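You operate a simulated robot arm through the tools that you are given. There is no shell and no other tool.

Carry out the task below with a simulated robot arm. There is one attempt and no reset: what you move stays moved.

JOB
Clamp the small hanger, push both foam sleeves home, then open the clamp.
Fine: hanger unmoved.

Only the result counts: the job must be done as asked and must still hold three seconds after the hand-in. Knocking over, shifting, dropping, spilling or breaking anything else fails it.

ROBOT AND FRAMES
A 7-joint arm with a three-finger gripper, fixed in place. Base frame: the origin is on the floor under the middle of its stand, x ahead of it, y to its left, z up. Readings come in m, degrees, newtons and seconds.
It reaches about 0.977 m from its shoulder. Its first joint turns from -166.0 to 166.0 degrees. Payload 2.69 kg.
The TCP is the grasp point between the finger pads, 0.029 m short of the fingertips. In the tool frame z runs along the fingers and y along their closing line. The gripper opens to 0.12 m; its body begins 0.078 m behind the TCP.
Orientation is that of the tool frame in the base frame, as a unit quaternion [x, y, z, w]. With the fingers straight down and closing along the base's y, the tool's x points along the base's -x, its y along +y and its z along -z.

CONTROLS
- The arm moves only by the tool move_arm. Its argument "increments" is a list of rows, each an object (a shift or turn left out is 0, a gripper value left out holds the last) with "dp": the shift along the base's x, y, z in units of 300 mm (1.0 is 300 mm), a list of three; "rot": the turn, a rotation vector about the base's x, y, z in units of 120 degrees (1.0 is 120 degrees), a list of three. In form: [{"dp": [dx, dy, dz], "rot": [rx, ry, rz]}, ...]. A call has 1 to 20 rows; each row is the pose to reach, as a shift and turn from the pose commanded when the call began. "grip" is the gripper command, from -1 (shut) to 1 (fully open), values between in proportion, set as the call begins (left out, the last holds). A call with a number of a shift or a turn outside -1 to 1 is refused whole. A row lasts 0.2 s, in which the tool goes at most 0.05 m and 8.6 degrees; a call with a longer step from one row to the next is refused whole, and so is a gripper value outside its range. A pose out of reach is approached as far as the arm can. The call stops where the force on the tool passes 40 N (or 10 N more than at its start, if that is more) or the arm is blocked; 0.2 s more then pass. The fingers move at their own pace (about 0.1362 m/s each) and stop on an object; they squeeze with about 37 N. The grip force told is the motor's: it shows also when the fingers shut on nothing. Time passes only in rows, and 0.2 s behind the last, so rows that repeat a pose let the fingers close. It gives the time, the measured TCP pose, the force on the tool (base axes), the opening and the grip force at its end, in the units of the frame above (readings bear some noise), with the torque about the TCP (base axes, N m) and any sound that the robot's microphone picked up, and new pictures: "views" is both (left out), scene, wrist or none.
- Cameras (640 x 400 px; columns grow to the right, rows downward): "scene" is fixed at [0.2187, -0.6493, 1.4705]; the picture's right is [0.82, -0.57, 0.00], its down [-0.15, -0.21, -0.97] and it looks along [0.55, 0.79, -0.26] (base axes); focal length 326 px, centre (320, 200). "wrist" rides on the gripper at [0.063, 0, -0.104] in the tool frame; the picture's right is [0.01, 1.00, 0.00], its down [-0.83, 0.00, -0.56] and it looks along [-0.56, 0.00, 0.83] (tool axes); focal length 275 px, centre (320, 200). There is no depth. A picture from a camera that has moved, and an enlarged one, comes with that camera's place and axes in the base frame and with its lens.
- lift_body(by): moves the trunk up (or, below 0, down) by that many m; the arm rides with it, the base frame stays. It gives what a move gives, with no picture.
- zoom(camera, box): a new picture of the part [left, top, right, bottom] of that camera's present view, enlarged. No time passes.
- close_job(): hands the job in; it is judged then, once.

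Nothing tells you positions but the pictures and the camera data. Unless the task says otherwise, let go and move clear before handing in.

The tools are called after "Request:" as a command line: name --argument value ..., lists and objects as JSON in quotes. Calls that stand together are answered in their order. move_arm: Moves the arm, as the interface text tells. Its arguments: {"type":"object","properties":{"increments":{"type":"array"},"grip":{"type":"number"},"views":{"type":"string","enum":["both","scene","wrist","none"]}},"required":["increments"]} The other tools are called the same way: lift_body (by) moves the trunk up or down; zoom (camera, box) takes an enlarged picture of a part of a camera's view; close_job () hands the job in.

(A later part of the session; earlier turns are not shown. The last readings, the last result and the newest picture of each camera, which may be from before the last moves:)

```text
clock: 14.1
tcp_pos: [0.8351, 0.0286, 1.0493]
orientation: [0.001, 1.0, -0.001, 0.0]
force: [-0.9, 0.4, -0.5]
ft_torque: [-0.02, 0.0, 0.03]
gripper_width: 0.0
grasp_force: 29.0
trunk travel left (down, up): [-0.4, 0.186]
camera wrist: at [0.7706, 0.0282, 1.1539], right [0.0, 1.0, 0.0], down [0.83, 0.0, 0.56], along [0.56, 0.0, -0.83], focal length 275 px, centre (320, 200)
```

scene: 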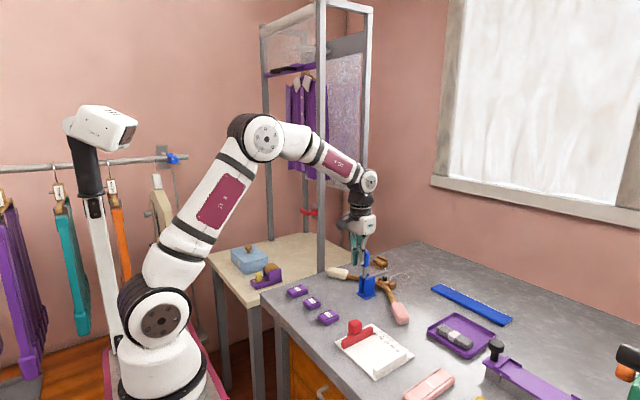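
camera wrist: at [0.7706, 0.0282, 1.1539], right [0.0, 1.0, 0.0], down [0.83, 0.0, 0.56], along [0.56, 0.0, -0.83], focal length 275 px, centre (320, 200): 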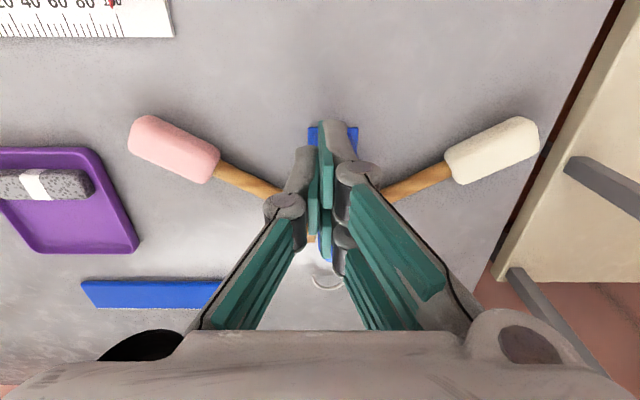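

No contact yet, so I'll keep creeping toward the handle.

Request:
move_arm --increments '[{"dp": [0.007, 0, 0]}, {"dp": [0.014, 0, 0]}, {"dp": [0.021, 0, 0]}, {"dp": [0.028, 0, 0]}, {"dp": [0.035, 0, 0]}, {"dp": [0.04, 0, 0]}]'

Request:
zoom --camera "scene" --box '[330, 220, 412, 295]'

```text
clock: 15.1
tcp_pos: [0.8367, 0.0288, 1.0493]
orientation: [0.0, 1.0, -0.002, -0.008]
force: [-18.0, 0.0, 4.1]
ft_torque: [0.03, -0.25, 0.06]
gripper_width: 0.0
grasp_force: 28.5
trunk travel left (down, up): [-0.4, 0.186]
stopped in row 4: the force on the tool passed its limit at 42 N (the readings are from after the stop); the commanded pose is now the measured one
camera wrist: at [0.7747, 0.0284, 1.1532], right [0.0, 1.0, 0.0], down [0.84, 0.01, 0.54], along [0.54, 0.0, -0.84], focal length 275 px, centre (320, 200)
```

scene: 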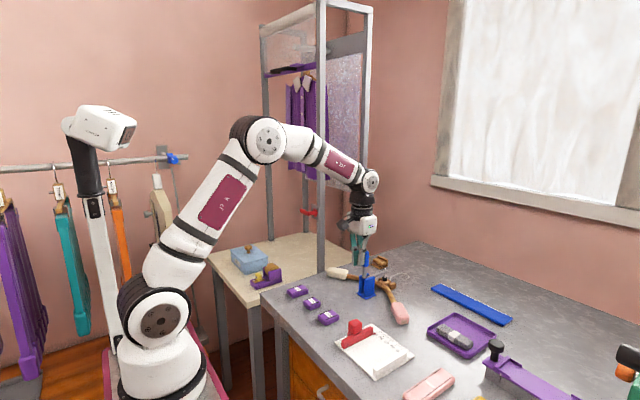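
wrist: 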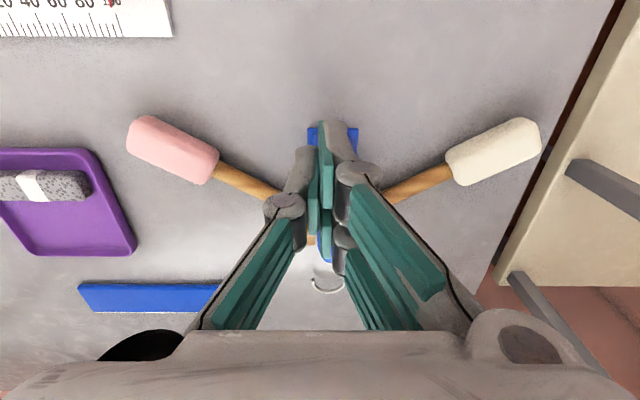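

```text
5.33 times, centred on (371, 258) of scene
camera zoom: at [0.2187, -0.6493, 1.4705], right [0.82, -0.57, 0.0], down [-0.15, -0.21, -0.97], along [0.55, 0.79, -0.26], focal length 1739 px, centre (48, -107)
```

zoom: 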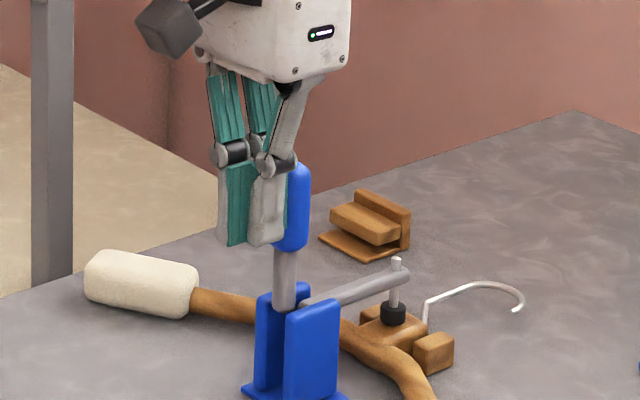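

The handle holds firm against a 42 N push without moving, so the clamp is fully closed. Next I'll back away, lift, and move out past the pink sleeve's outer end, yawed -30° so the finger pair faces along that hanger arm (direction about (0.5, 0.87)).

Request:
move_arm --increments '[{"dp": [-0.08, 0, 0]}, {"dp": [-0.15, 0, 0]}, {"dp": [-0.15, 0, 0.12], "rot": [0.0019, -0.0076, 0]}, {"dp": [-0.15, 0, 0.26], "rot": [0.0019, -0.0076, 0]}, {"dp": [-0.15, -0.05, 0.3], "rot": [0.0019, -0.0076, 0]}, {"dp": [-0.12, -0.2, 0.3], "rot": [0.0019, -0.0076, -0.05]}, {"dp": [-0.09, -0.35, 0.3], "rot": [0.0019, -0.0076, -0.1]}, {"dp": [-0.06, -0.5, 0.3], "rot": [0.0019, -0.0076, -0.15]}, {"dp": [-0.04, -0.62, 0.3], "rot": [0.0019, -0.0076, -0.2]}, {"dp": [-0.022, -0.72, 0.3], "rot": [0.0019, -0.0076, -0.25]}, {"dp": [-0.022, -0.72, 0.3], "rot": [0.0019, -0.0076, -0.25]}]' --grip -1

Request:
zoom --camera "scene" --box '[350, 240, 420, 330]'

Request:
zoom --camera "wrist" --box '[200, 80, 440, 260]'

```text
clock: 17.5
tcp_pos: [0.8328, -0.1887, 1.1381]
orientation: [0.259, 0.966, 0.002, 0.002]
force: [0.5, 0.5, 0.3]
ft_torque: [0.02, 0.01, -0.02]
gripper_width: 0.0001
grasp_force: 29.2
trunk travel left (down, up): [-0.4, 0.186]
camera wrist: at [0.7773, -0.1574, 1.2417], right [0.5, 0.87, 0.01], down [0.72, -0.42, 0.56], along [0.49, -0.27, -0.83], focal length 275 px, centre (320, 200)
```

scene: 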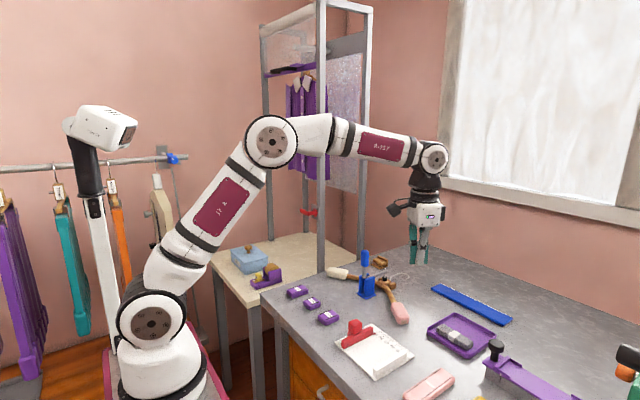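
wrist: 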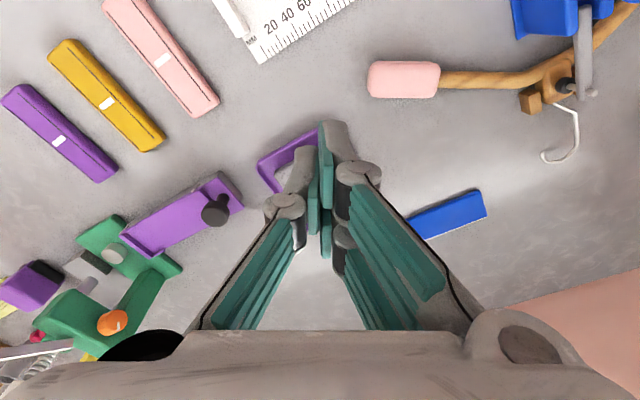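

```text
4.44 times, centred on (385, 285) of scene
camera zoom: at [0.2187, -0.6493, 1.4705], right [0.82, -0.57, 0.0], down [-0.15, -0.21, -0.97], along [0.55, 0.79, -0.26], focal length 1450 px, centre (31, -178)
```

zoom: 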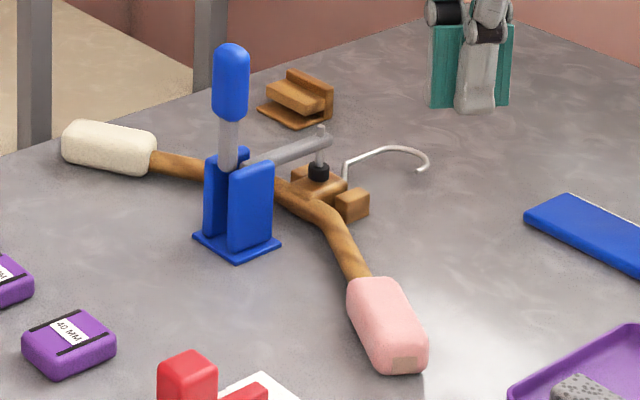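

```text
2.22 times, centred on (320, 170) of wrist
camera zoom: at [0.7773, -0.1574, 1.2417], right [0.5, 0.87, 0.01], down [0.72, -0.42, 0.56], along [0.49, -0.27, -0.83], focal length 612 px, centre (320, 267)
```

zoom: 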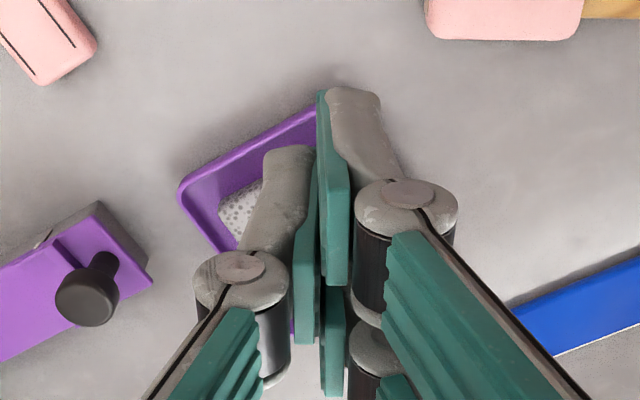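

In this wrist view the pink sleeve's axis lines up exactly with the tool's closing line, about 4 mm off centre. I'll descend behind its outer end with a slight shift away from the purple tray, stopping with the fingertips near z ≈ 0.911.

Request:
move_arm --increments '[{"dp": [-0.017, 0.01, -0.15]}, {"dp": [-0.017, 0.01, -0.3]}, {"dp": [-0.017, 0.01, -0.45]}, {"dp": [-0.017, 0.01, -0.57]}, {"dp": [-0.017, 0.01, -0.65]}, {"dp": [-0.017, 0.01, -0.65]}]' --grip -1

Request:
zoom --camera "scene" --box '[360, 260, 440, 340]'

Request:
zoom --camera "wrist" --box '[240, 60, 480, 240]'

```text
clock: 18.9
tcp_pos: [0.8269, -0.1867, 0.9424]
orientation: [0.258, 0.966, 0.003, 0.003]
force: [0.4, 0.4, 0.0]
ft_torque: [0.0, 0.05, 0.0]
gripper_width: 0.0
grasp_force: 27.9
trunk travel left (down, up): [-0.4, 0.186]
camera wrist: at [0.7716, -0.1544, 1.0461], right [0.5, 0.87, 0.01], down [0.72, -0.41, 0.56], along [0.49, -0.27, -0.83], focal length 275 px, centre (320, 200)
```

scene: 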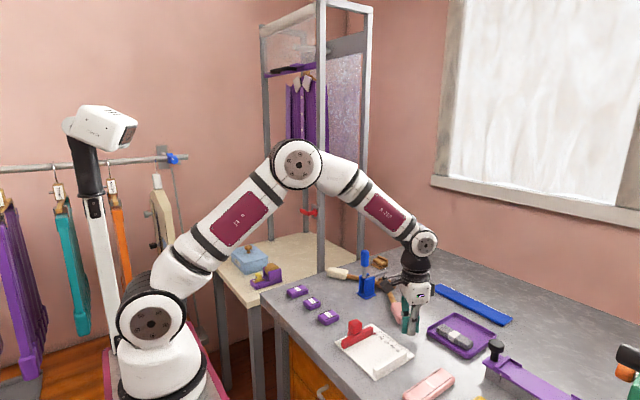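
wrist: 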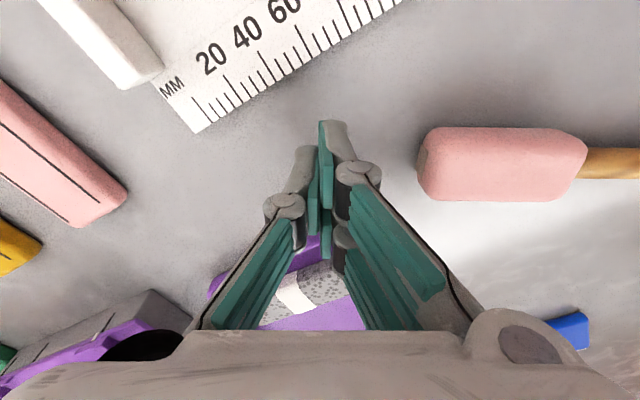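

```text
5.00 times, centred on (400, 300) of scene
camera zoom: at [0.2187, -0.6493, 1.4705], right [0.82, -0.57, 0.0], down [-0.15, -0.21, -0.97], along [0.55, 0.79, -0.26], focal length 1631 px, centre (-80, -300)
```

zoom: 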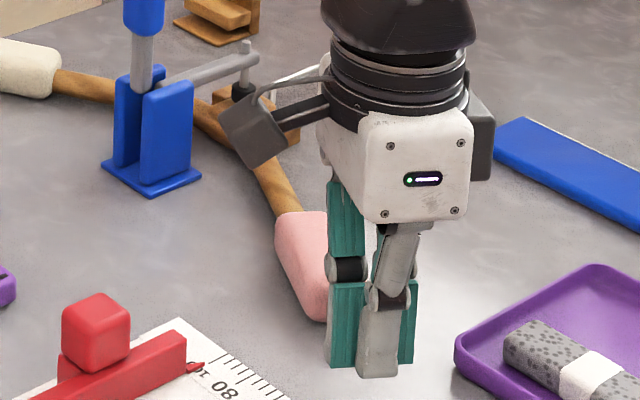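

```text
2.22 times, centred on (360, 150) of wrist
camera zoom: at [0.7716, -0.1544, 1.0461], right [0.5, 0.87, 0.01], down [0.72, -0.41, 0.56], along [0.49, -0.27, -0.83], focal length 612 px, centre (231, 311)
```

zoom: 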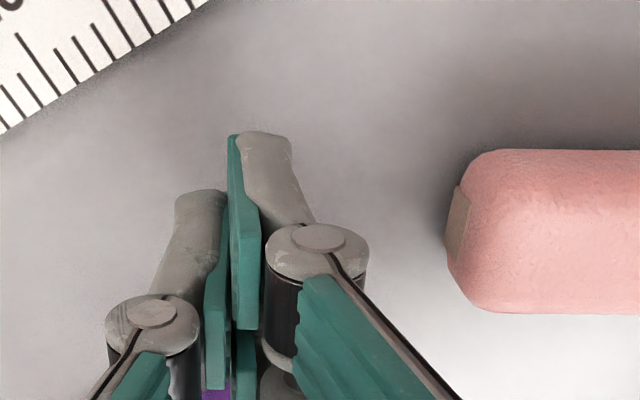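

The closed finger pair sits squarely behind the pink sleeve's end with about 3 cm to go, and the tray is clear. I'll advance along the hanger arm in small steps until I feel contact.

Request:
move_arm --increments '[{"dp": [0.0167, 0.0289, 0]}, {"dp": [0.0333, 0.0577, 0]}, {"dp": [0.0433, 0.0751, 0]}, {"dp": [0.0467, 0.0808, 0]}, {"dp": [0.05, 0.0866, 0]}, {"dp": [0.0533, 0.0924, 0]}]'

Request:
zoom --camera "wrist" --box '[240, 60, 480, 240]'

```text
clock: 20.3
tcp_pos: [0.8441, -0.1576, 0.9437]
orientation: [0.26, 0.966, 0.002, 0.002]
force: [-1.0, -0.1, 0.5]
ft_torque: [-0.03, -0.03, 0.01]
gripper_width: 0.0
grasp_force: 28.7
trunk travel left (down, up): [-0.4, 0.186]
camera wrist: at [0.7877, -0.1261, 1.0468], right [0.5, 0.87, 0.01], down [0.72, -0.41, 0.56], along [0.49, -0.27, -0.83], focal length 275 px, centre (320, 200)
```

scene: 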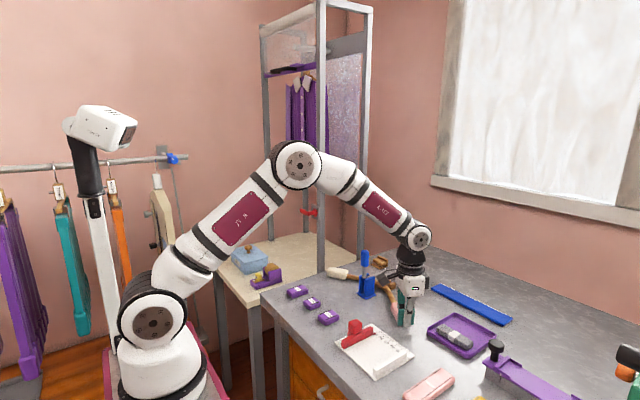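
wrist: 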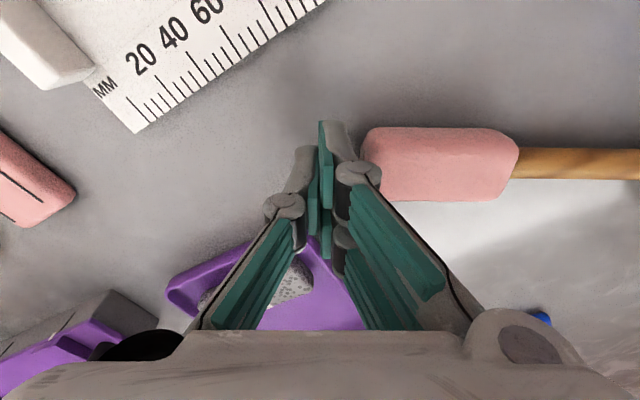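

```text
2.22 times, centred on (360, 150) of wrist
camera zoom: at [0.7877, -0.1261, 1.0468], right [0.5, 0.87, 0.01], down [0.72, -0.41, 0.56], along [0.49, -0.27, -0.83], focal length 612 px, centre (231, 311)
```

zoom: 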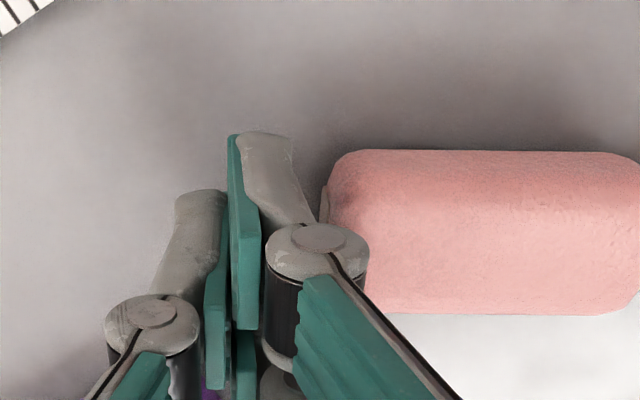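

The fingers are a few millimetres short of the sleeve end. I'll continue in 1.5 mm steps.

Request:
move_arm --increments '[{"dp": [0.0025, 0.0043, 0]}, {"dp": [0.005, 0.0087, 0]}, {"dp": [0.0075, 0.013, 0]}, {"dp": [0.01, 0.0173, 0]}, {"dp": [0.0125, 0.0217, 0]}, {"dp": [0.015, 0.026, 0]}]'

Request:
zoom --camera "wrist" --box '[240, 60, 480, 240]'

```text
clock: 21.7
tcp_pos: [0.8483, -0.1498, 0.9442]
orientation: [0.259, 0.966, 0.003, 0.003]
force: [-0.7, -0.5, -1.0]
ft_torque: [0.0, 0.0, 0.01]
gripper_width: 0.0
grasp_force: 28.6
trunk travel left (down, up): [-0.4, 0.186]
camera wrist: at [0.7925, -0.1182, 1.0472], right [0.5, 0.87, 0.01], down [0.72, -0.41, 0.56], along [0.49, -0.27, -0.83], focal length 275 px, centre (320, 200)
```

scene: 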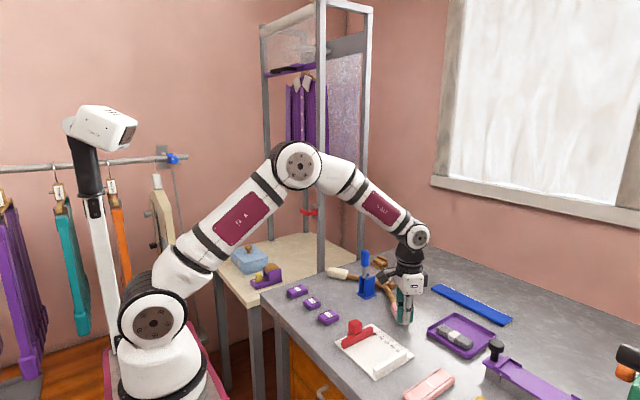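
wrist: 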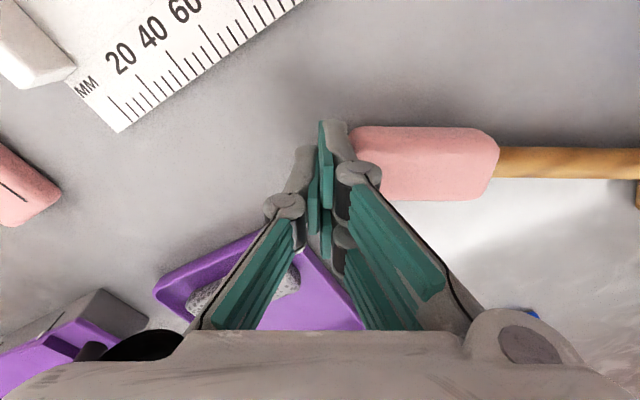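

```text
2.22 times, centred on (360, 150) of wrist
camera zoom: at [0.7925, -0.1182, 1.0472], right [0.5, 0.87, 0.01], down [0.72, -0.41, 0.56], along [0.49, -0.27, -0.83], focal length 612 px, centre (231, 311)
```

zoom: 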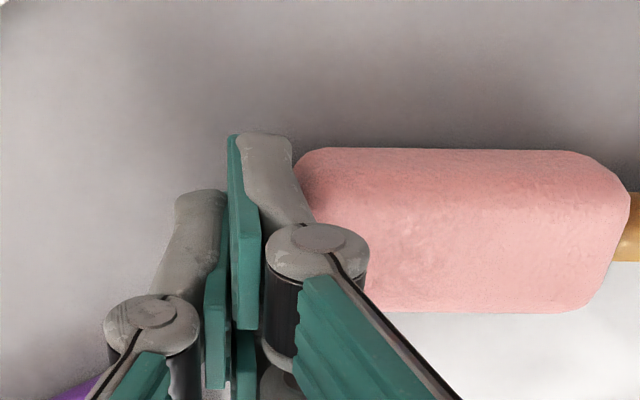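

Still no force, but contact is very close. I'll keep stepping along the arm.

Request:
move_arm --increments '[{"dp": [0.0025, 0.0043, 0]}, {"dp": [0.005, 0.0087, 0]}, {"dp": [0.0075, 0.013, 0]}, {"dp": [0.01, 0.0173, 0]}]'

Request:
zoom --camera "wrist" --box '[300, 80, 640, 240]'

```text
clock: 22.7
tcp_pos: [0.8523, -0.143, 0.9432]
orientation: [0.259, 0.966, 0.002, 0.002]
force: [0.3, -0.1, 0.5]
ft_torque: [-0.01, 0.04, 0.01]
gripper_width: 0.0
grasp_force: 28.6
trunk travel left (down, up): [-0.4, 0.186]
camera wrist: at [0.7952, -0.1131, 1.0471], right [0.5, 0.87, 0.01], down [0.72, -0.41, 0.56], along [0.49, -0.27, -0.83], focal length 275 px, centre (320, 200)
```

scene: 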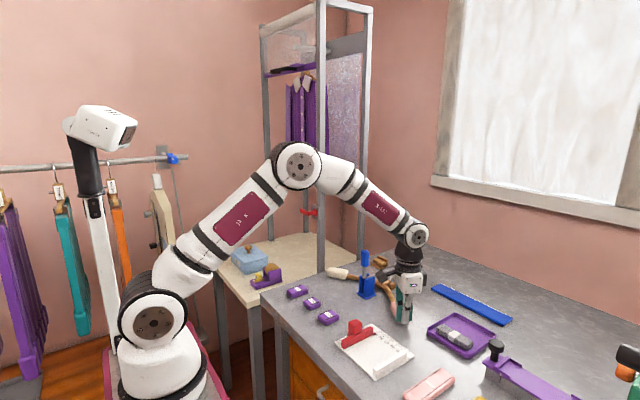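
wrist: 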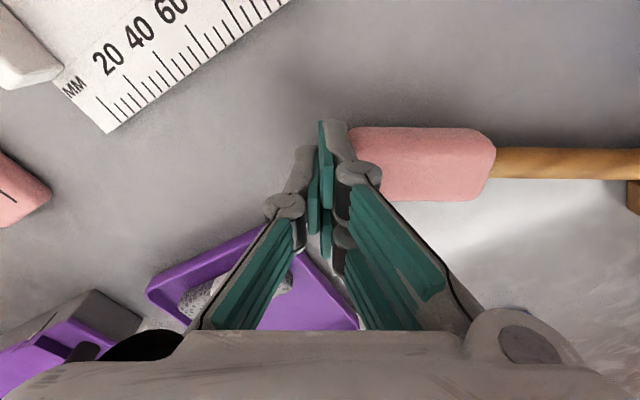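

```text
1.88 times, centred on (470, 160) of wrist
camera zoom: at [0.7952, -0.1131, 1.0471], right [0.5, 0.87, 0.01], down [0.72, -0.41, 0.56], along [0.49, -0.27, -0.83], focal length 518 px, centre (38, 275)
```

zoom: 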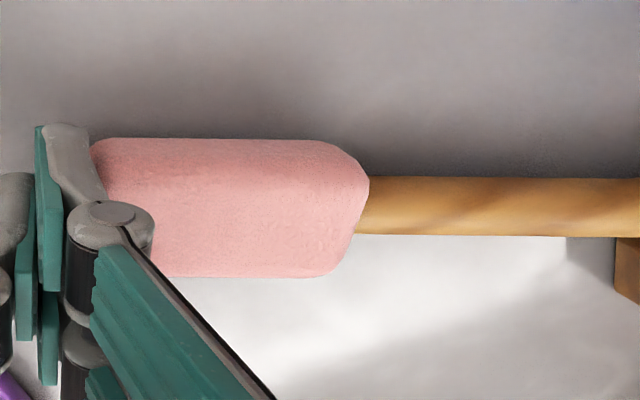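

The sleeve has started to slide with the fingers (about 4 mm so far) at almost no force. I'll continue pushing it along the arm.

Request:
move_arm --increments '[{"dp": [0.0025, 0.0043, 0]}, {"dp": [0.005, 0.0087, 0]}, {"dp": [0.0075, 0.013, 0]}, {"dp": [0.01, 0.0173, 0]}]'

Request:
zoom --camera "wrist" --box '[300, 80, 640, 240]'

```text
clock: 23.7
tcp_pos: [0.8536, -0.1377, 0.943]
orientation: [0.259, 0.966, 0.001, 0.002]
force: [0.9, 0.7, 0.3]
ft_torque: [0.0, -0.02, 0.05]
gripper_width: 0.0001
grasp_force: 28.3
trunk travel left (down, up): [-0.4, 0.186]
camera wrist: at [0.7979, -0.1076, 1.0472], right [0.5, 0.87, 0.01], down [0.72, -0.41, 0.56], along [0.49, -0.27, -0.83], focal length 275 px, centre (320, 200)
```

scene: 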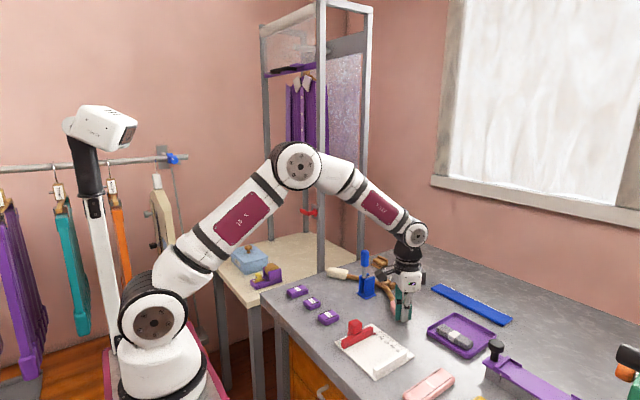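
wrist: 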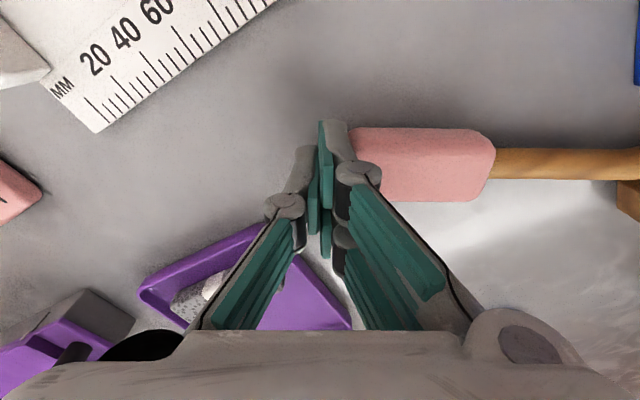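

```text
1.88 times, centred on (470, 160) of wrist
camera zoom: at [0.7979, -0.1076, 1.0472], right [0.5, 0.87, 0.01], down [0.72, -0.41, 0.56], along [0.49, -0.27, -0.83], focal length 518 px, centre (38, 275)
```

zoom: 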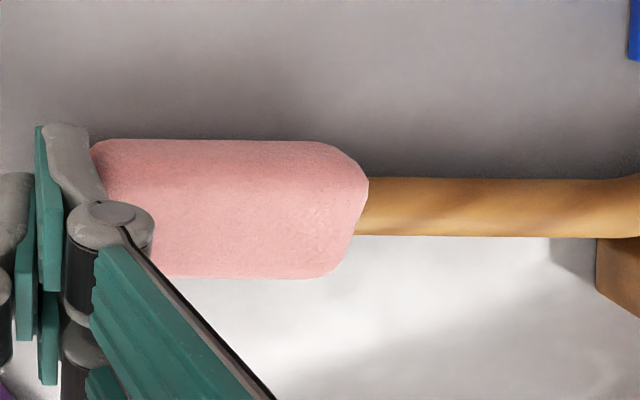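

The sleeve slides freely while the arm bend and wooden stop come closer in view. I'll continue in small steps, watching for the force to rise at the end stop.

Request:
move_arm --increments '[{"dp": [0.0025, 0.0043, 0]}, {"dp": [0.005, 0.0087, 0]}, {"dp": [0.0075, 0.013, 0]}, {"dp": [0.01, 0.0173, 0]}]' --views "wrist"

Request:
zoom --camera "wrist" --box '[300, 80, 640, 240]'

Request:
zoom --camera "scene" --box '[360, 255, 430, 325]'

```text
clock: 24.7
tcp_pos: [0.8577, -0.1328, 0.9432]
orientation: [0.259, 0.966, 0.003, 0.002]
force: [-0.2, -0.6, 0.5]
ft_torque: [-0.02, 0.02, 0.0]
gripper_width: 0.0
grasp_force: 28.6
trunk travel left (down, up): [-0.4, 0.186]
camera wrist: at [0.8011, -0.1022, 1.047], right [0.5, 0.87, 0.01], down [0.72, -0.41, 0.56], along [0.49, -0.27, -0.83], focal length 275 px, centre (320, 200)
```

wrist: 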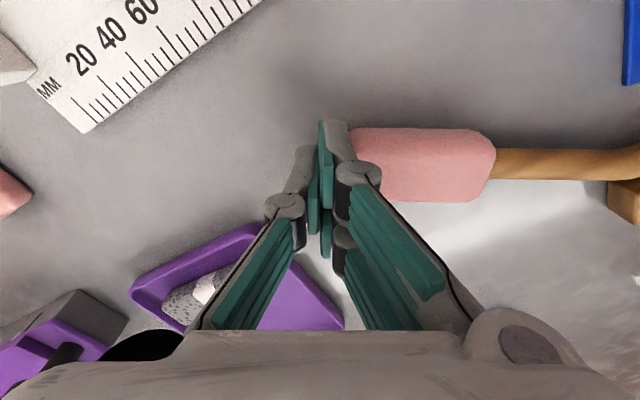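

```text
1.88 times, centred on (470, 160) of wrist
camera zoom: at [0.8011, -0.1022, 1.047], right [0.5, 0.87, 0.01], down [0.72, -0.41, 0.56], along [0.49, -0.27, -0.83], focal length 518 px, centre (38, 275)
```

zoom: 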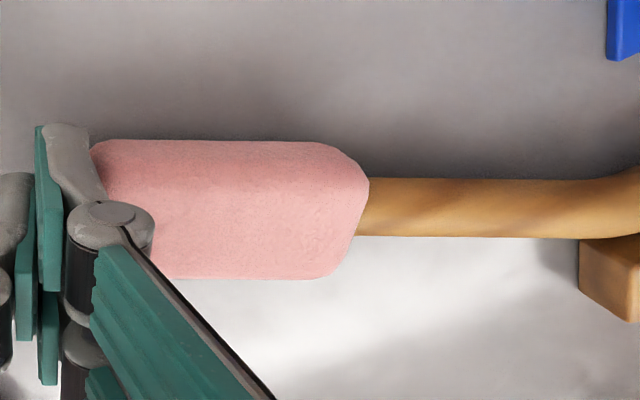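

```text
5.71 times, centred on (395, 290) of scene
camera zoom: at [0.2187, -0.6493, 1.4705], right [0.82, -0.57, 0.0], down [-0.15, -0.21, -0.97], along [0.55, 0.79, -0.26], focal length 1864 px, centre (-109, -314)
```

zoom: 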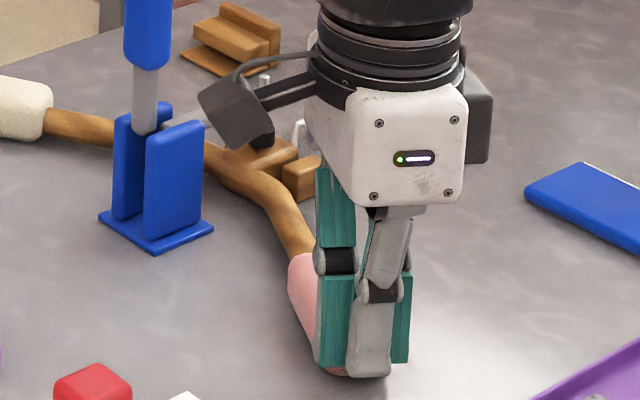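

It's still sliding without resistance, and the hanger and clamp look unchanged. Continuing along the arm.

Request:
move_arm --increments '[{"dp": [0.0025, 0.0043, 0]}, {"dp": [0.005, 0.0087, 0]}, {"dp": [0.0075, 0.013, 0]}, {"dp": [0.01, 0.0173, 0]}, {"dp": [0.0125, 0.0217, 0]}]' --views "wrist"

Request:
zoom --camera "wrist" --box '[300, 80, 640, 240]'

```text
clock: 25.9
tcp_pos: [0.8596, -0.1272, 0.9437]
orientation: [0.259, 0.966, 0.002, 0.003]
force: [0.4, -0.1, -0.8]
ft_torque: [0.01, 0.0, -0.01]
gripper_width: 0.0
grasp_force: 28.2
trunk travel left (down, up): [-0.4, 0.186]
camera wrist: at [0.8047, -0.0963, 1.0473], right [0.5, 0.87, 0.01], down [0.72, -0.41, 0.56], along [0.49, -0.27, -0.83], focal length 275 px, centre (320, 200)
```

wrist: 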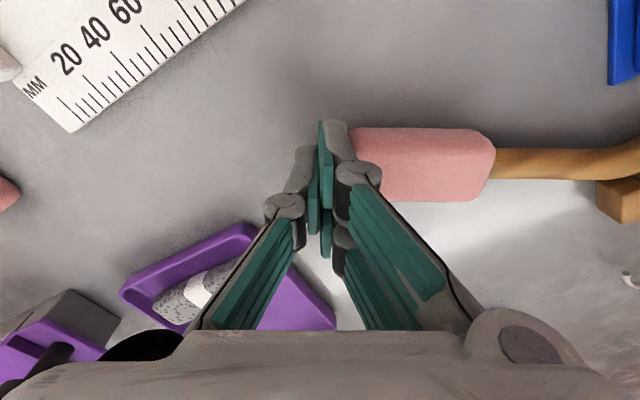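

```text
1.88 times, centred on (470, 160) of wrist
camera zoom: at [0.8047, -0.0963, 1.0473], right [0.5, 0.87, 0.01], down [0.72, -0.41, 0.56], along [0.49, -0.27, -0.83], focal length 518 px, centre (38, 275)
```

zoom: 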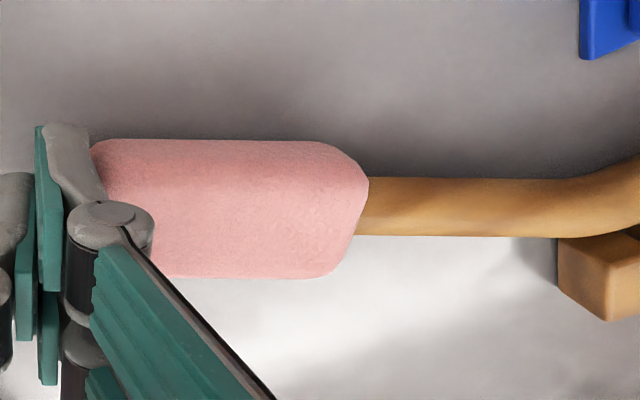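

The arm bend and the wooden stop shift together in view, so the hanger is staying put while the sleeve slides. I'll keep going.

Request:
move_arm --increments '[{"dp": [0.0025, 0.0043, 0]}, {"dp": [0.005, 0.0087, 0]}, {"dp": [0.0075, 0.013, 0]}, {"dp": [0.01, 0.0173, 0]}, {"dp": [0.0125, 0.0217, 0]}]' --views "wrist"

Request:
zoom --camera "wrist" --box '[300, 80, 640, 240]'

```text
clock: 27.1
tcp_pos: [0.8639, -0.12, 0.9433]
orientation: [0.259, 0.966, 0.003, 0.004]
force: [-0.1, -0.3, 0.3]
ft_torque: [0.04, 0.02, -0.02]
gripper_width: 0.0
grasp_force: 28.5
trunk travel left (down, up): [-0.4, 0.186]
camera wrist: at [0.8086, -0.0895, 1.0472], right [0.5, 0.87, 0.01], down [0.72, -0.41, 0.56], along [0.49, -0.27, -0.83], focal length 275 px, centre (320, 200)
```

wrist: 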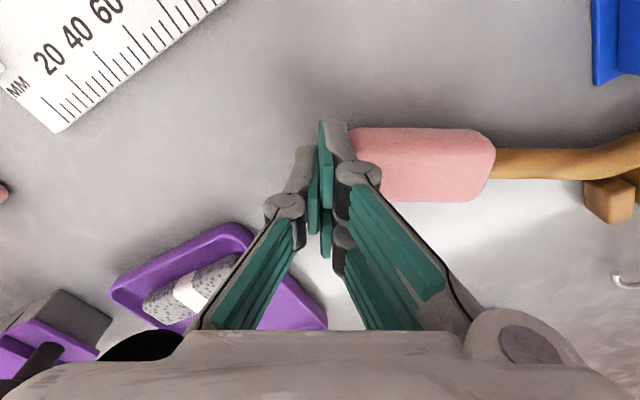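

```text
1.88 times, centred on (470, 160) of wrist
camera zoom: at [0.8086, -0.0895, 1.0472], right [0.5, 0.87, 0.01], down [0.72, -0.41, 0.56], along [0.49, -0.27, -0.83], focal length 518 px, centre (38, 275)
```

zoom: 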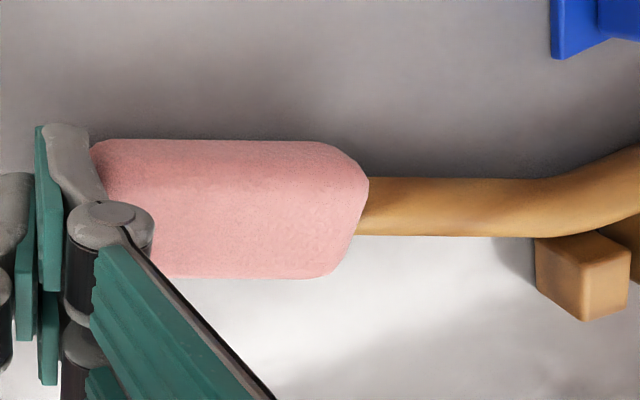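

The sleeve has now moved about 29 mm with still no stop felt. I'll continue in small steps.

Request:
move_arm --increments '[{"dp": [0.0025, 0.0043, 0]}, {"dp": [0.005, 0.0087, 0]}, {"dp": [0.0075, 0.013, 0]}, {"dp": [0.01, 0.0173, 0]}]' --views "wrist"

Request:
zoom --camera "wrist" --box '[300, 80, 640, 240]'

```text
clock: 28.1
tcp_pos: [0.8674, -0.1146, 0.9452]
orientation: [0.26, 0.966, 0.002, 0.003]
force: [0.6, -0.2, -0.1]
ft_torque: [-0.01, 0.0, 0.0]
gripper_width: 0.0001
grasp_force: 28.9
trunk travel left (down, up): [-0.4, 0.186]
camera wrist: at [0.8117, -0.0842, 1.0472], right [0.5, 0.87, 0.01], down [0.72, -0.41, 0.56], along [0.49, -0.27, -0.83], focal length 275 px, centre (320, 200)
```

wrist: 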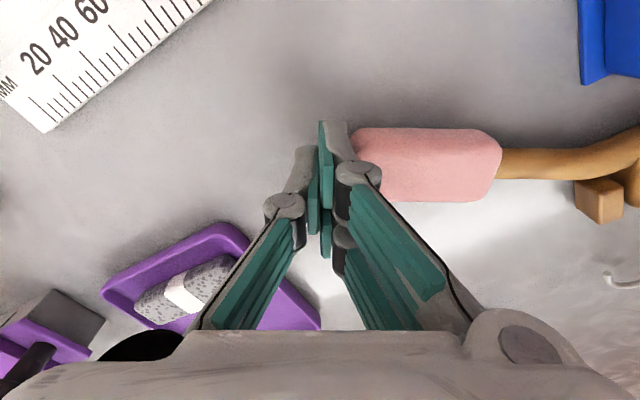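

```text
1.88 times, centred on (470, 160) of wrist
camera zoom: at [0.8117, -0.0842, 1.0472], right [0.5, 0.87, 0.01], down [0.72, -0.41, 0.56], along [0.49, -0.27, -0.83], focal length 518 px, centre (38, 275)
```

zoom: 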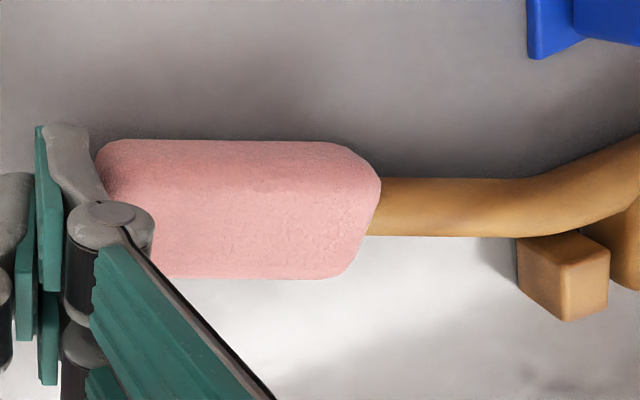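

The sleeve just jumped about 3 mm ahead of the fingers, which looks like it snapping into its seat. I'll advance very gently to check that it now meets a firm stop.

Request:
move_arm --increments '[{"dp": [0.0017, 0.0029, 0]}, {"dp": [0.0033, 0.0058, 0]}, {"dp": [0.005, 0.0087, 0]}]' --views "wrist"

Request:
zoom --camera "wrist" --box '[300, 80, 640, 240]'

```text
clock: 28.9
tcp_pos: [0.8698, -0.1135, 0.9434]
orientation: [0.259, 0.966, 0.002, 0.002]
force: [0.4, -0.7, 0.5]
ft_torque: [0.02, -0.04, 0.04]
gripper_width: 0.0001
grasp_force: 28.6
trunk travel left (down, up): [-0.4, 0.186]
camera wrist: at [0.8133, -0.0816, 1.0475], right [0.5, 0.87, 0.01], down [0.72, -0.41, 0.56], along [0.49, -0.27, -0.83], focal length 275 px, centre (320, 200)
```

wrist: 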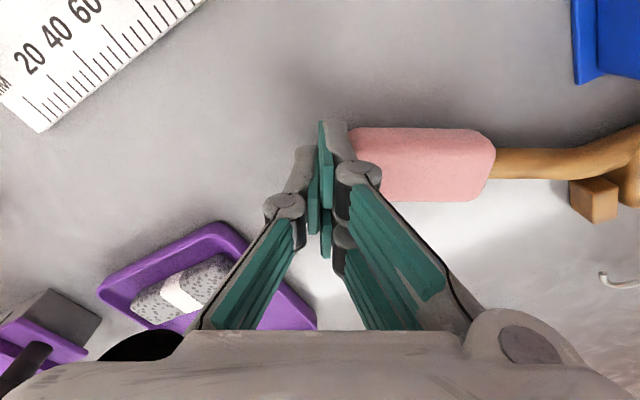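

```text
1.88 times, centred on (470, 160) of wrist
camera zoom: at [0.8133, -0.0816, 1.0475], right [0.5, 0.87, 0.01], down [0.72, -0.41, 0.56], along [0.49, -0.27, -0.83], focal length 518 px, centre (38, 275)
```

zoom: 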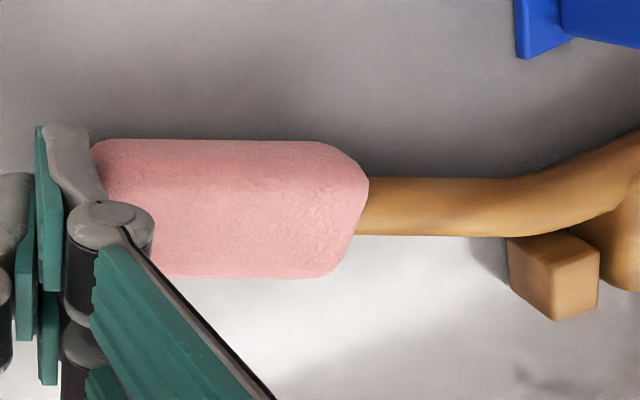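

The fingers have caught up with the sleeve again and there's no force yet. I'll press a few more single-millimetre steps to find whether this is a hard stop.

Request:
move_arm --increments '[{"dp": [0.0017, 0.0029, 0]}, {"dp": [0.0033, 0.0058, 0]}]' --views "wrist"

Request:
zoom --camera "wrist" --box '[300, 80, 640, 240]'

```text
clock: 29.5
tcp_pos: [0.8681, -0.1113, 0.945]
orientation: [0.26, 0.966, 0.0, 0.002]
force: [-1.9, -2.8, 0.3]
ft_torque: [-0.07, 0.03, -0.04]
gripper_width: 0.0
grasp_force: 28.7
trunk travel left (down, up): [-0.4, 0.186]
camera wrist: at [0.8138, -0.0808, 1.0474], right [0.5, 0.87, 0.0], down [0.72, -0.41, 0.56], along [0.49, -0.27, -0.83], focal length 275 px, centre (320, 200)
```

wrist: 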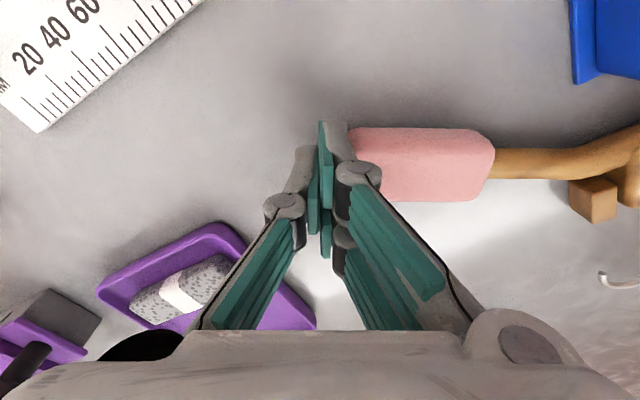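

```text
1.88 times, centred on (470, 160) of wrist
camera zoom: at [0.8138, -0.0808, 1.0474], right [0.5, 0.87, 0.0], down [0.72, -0.41, 0.56], along [0.49, -0.27, -0.83], focal length 518 px, centre (38, 275)
```

zoom: 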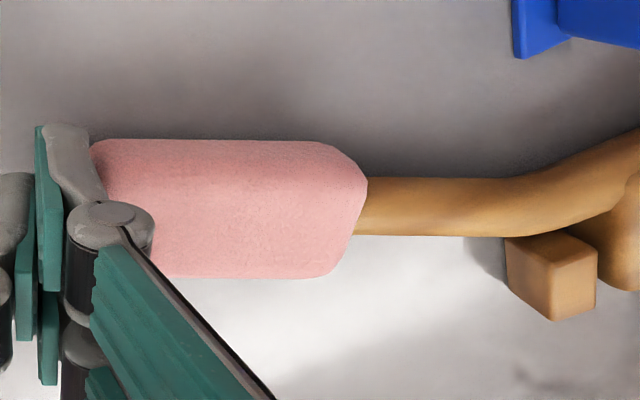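

Force is building now (about 3.4 N straight back along the arm), where earlier it slid freely. One more 1 mm step will confirm the stop.

Request:
move_arm --increments '[{"dp": [0.0017, 0.0029, 0]}]' --views "wrist"

Request:
zoom --camera "wrist" --box '[300, 80, 640, 240]'

```text
clock: 29.9
tcp_pos: [0.8693, -0.1112, 0.9443]
orientation: [0.259, 0.966, 0.001, 0.002]
force: [-4.2, -5.8, 1.1]
ft_torque: [-0.12, 0.06, -0.06]
gripper_width: 0.0
grasp_force: 28.0
trunk travel left (down, up): [-0.4, 0.186]
camera wrist: at [0.8142, -0.0802, 1.0474], right [0.5, 0.87, 0.0], down [0.72, -0.41, 0.56], along [0.49, -0.27, -0.83], focal length 275 px, centre (320, 200)
```

wrist: 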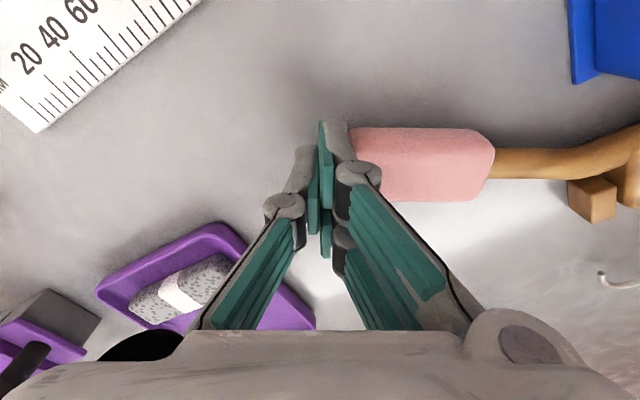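

```text
1.88 times, centred on (470, 160) of wrist
camera zoom: at [0.8142, -0.0802, 1.0474], right [0.5, 0.87, 0.0], down [0.72, -0.41, 0.56], along [0.49, -0.27, -0.83], focal length 518 px, centre (38, 275)
```

zoom: 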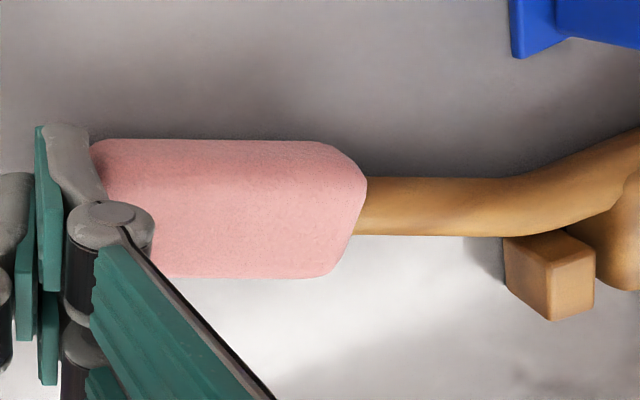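

The force rose to about 7 N with no further sleeve motion relative to the wooden stop, so the pink sleeve is home. I'll back straight out along the arm and lift, then look closely at the space around the cream sleeve, including the post and red lever.

Request:
move_arm --increments '[{"dp": [-0.0167, -0.0289, 0]}, {"dp": [-0.0417, -0.0722, 0]}, {"dp": [-0.0667, -0.1155, 0]}, {"dp": [-0.0667, -0.1155, 0.14]}, {"dp": [-0.0667, -0.1155, 0.3]}, {"dp": [-0.0667, -0.1155, 0.46]}, {"dp": [-0.0667, -0.1155, 0.6]}, {"dp": [-0.0667, -0.1155, 0.6]}]'

Request:
zoom --camera "scene" --box '[340, 240, 430, 330]'

Request:
zoom --camera "scene" --box '[290, 190, 370, 290]'

Request:
zoom --camera "scene" --box '[295, 200, 335, 225]'

```text
clock: 31.7
tcp_pos: [0.8493, -0.1449, 1.124]
orientation: [0.259, 0.966, 0.002, 0.003]
force: [0.1, -0.6, -0.9]
ft_torque: [0.0, 0.01, 0.0]
gripper_width: 0.0
grasp_force: 28.5
trunk travel left (down, up): [-0.4, 0.186]
camera wrist: at [0.7942, -0.1145, 1.2271], right [0.5, 0.87, 0.01], down [0.72, -0.41, 0.56], along [0.49, -0.27, -0.83], focal length 275 px, centre (320, 200)
```

scene: 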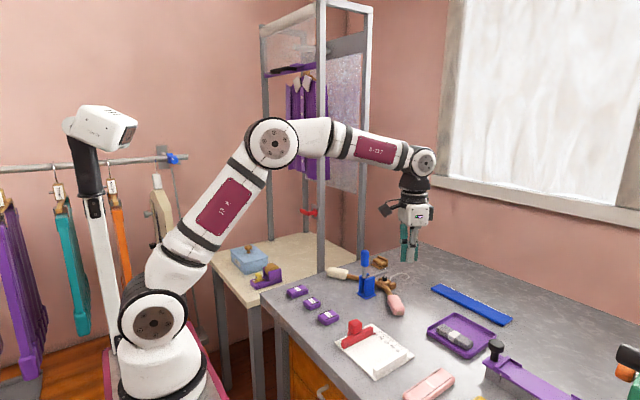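
wrist: 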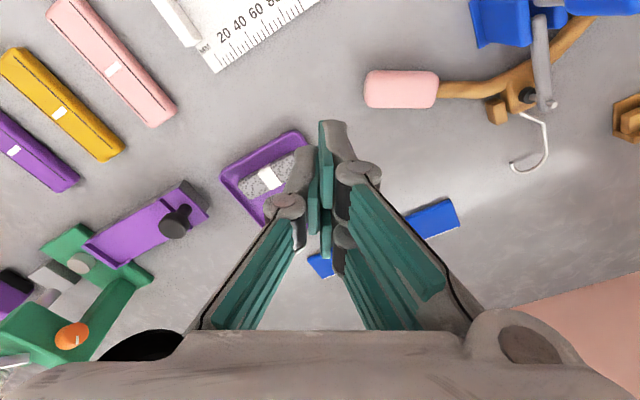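

```text
4.44 times, centred on (385, 285) of scene
camera zoom: at [0.2187, -0.6493, 1.4705], right [0.82, -0.57, 0.0], down [-0.15, -0.21, -0.97], along [0.55, 0.79, -0.26], focal length 1450 px, centre (31, -178)
```

zoom: 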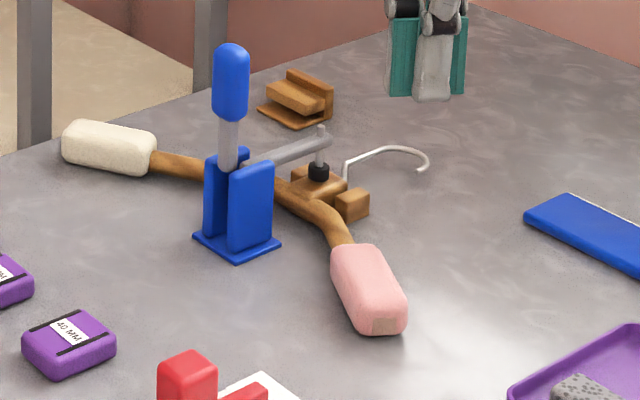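

```text
4.00 times, centred on (330, 240) of scene
camera zoom: at [0.2187, -0.6493, 1.4705], right [0.82, -0.57, 0.0], down [-0.15, -0.21, -0.97], along [0.55, 0.79, -0.26], focal length 1305 px, centre (280, 40)
```

zoom: 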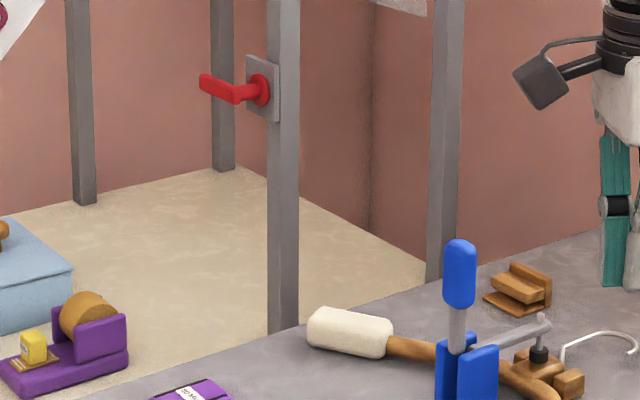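

```text
16.00 times, centred on (315, 212) of scene
camera zoom: at [0.2187, -0.6493, 1.4705], right [0.82, -0.57, 0.0], down [-0.15, -0.21, -0.97], along [0.55, 0.79, -0.26], focal length 5218 px, centre (400, 0)
```

zoom: 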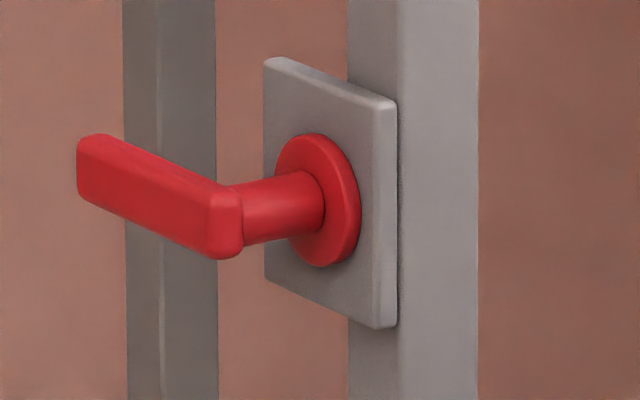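

The scene confirms the pink sleeve moved in about 36 mm while the clamp, head and blocks look unchanged. The post and red lever come out near (0.95, 0.40), so I'll keep the gripper below y ≈ 0.34; now I'll carry the closed fingers high around the clamp to the cream side.

Request:
move_arm --increments '[{"dp": [-0.07, 0.11, 0.06], "rot": [0, 0, 0.04]}, {"dp": [-0.14, 0.23, 0.09], "rot": [0, 0, 0.08]}, {"dp": [-0.18, 0.37, 0.09], "rot": [0, 0, 0.12]}, {"dp": [-0.2, 0.51, 0.09], "rot": [0, 0, 0.17]}, {"dp": [-0.2, 0.66, 0.09], "rot": [0, 0, 0.21]}, {"dp": [-0.2, 0.8, 0.09], "rot": [0, 0, 0.25]}, {"dp": [-0.2, 0.8, 0.09], "rot": [0, 0, 0.25]}]' --grip -1

Request:
zoom --camera "wrist" --box '[340, 60, 640, 330]'

```text
clock: 33.3
tcp_pos: [0.7906, 0.0955, 1.1515]
orientation: [0.0, 1.0, 0.003, 0.001]
force: [-0.2, 0.3, 0.4]
ft_torque: [0.01, 0.02, 0.0]
gripper_width: 0.0001
grasp_force: 28.9
trunk travel left (down, up): [-0.4, 0.186]
camera wrist: at [0.7266, 0.0947, 1.2541], right [0.0, 1.0, 0.01], down [0.83, 0.0, 0.56], along [0.56, 0.01, -0.83], focal length 275 px, centre (320, 200)
```

scene: 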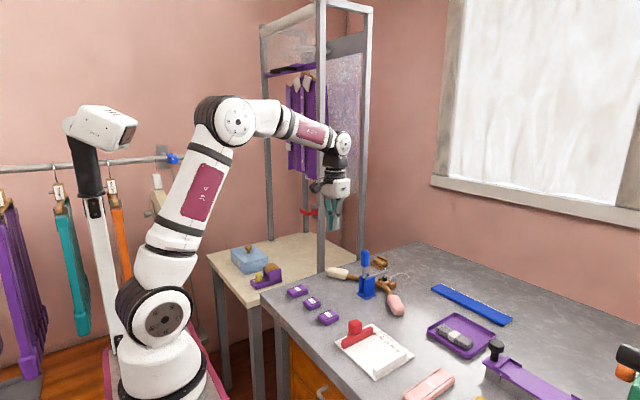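
wrist: 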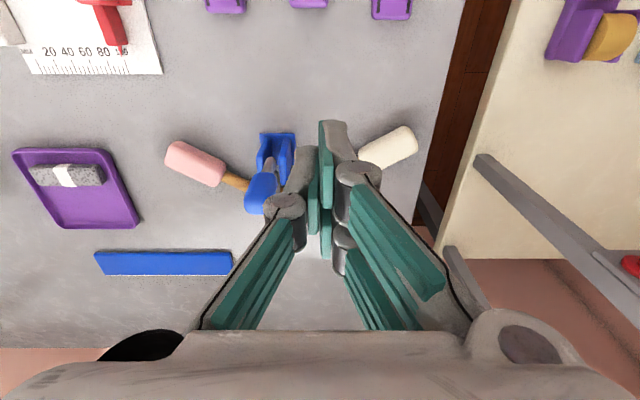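

```text
1.48 times, centred on (490, 195) of wrist
camera zoom: at [0.7266, 0.0947, 1.2541], right [0.0, 1.0, 0.01], down [0.83, 0.0, 0.56], along [0.56, 0.01, -0.83], focal length 408 px, centre (68, 207)
```

zoom: 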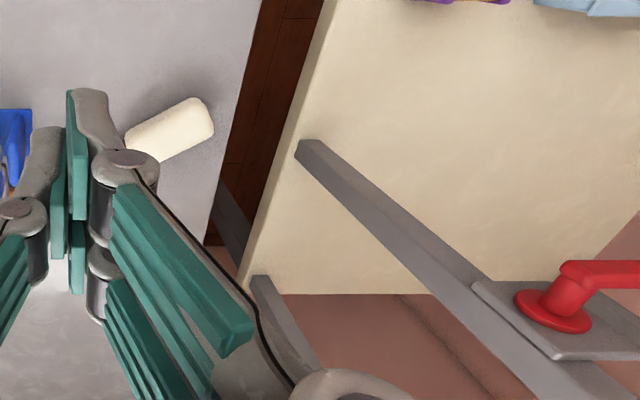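

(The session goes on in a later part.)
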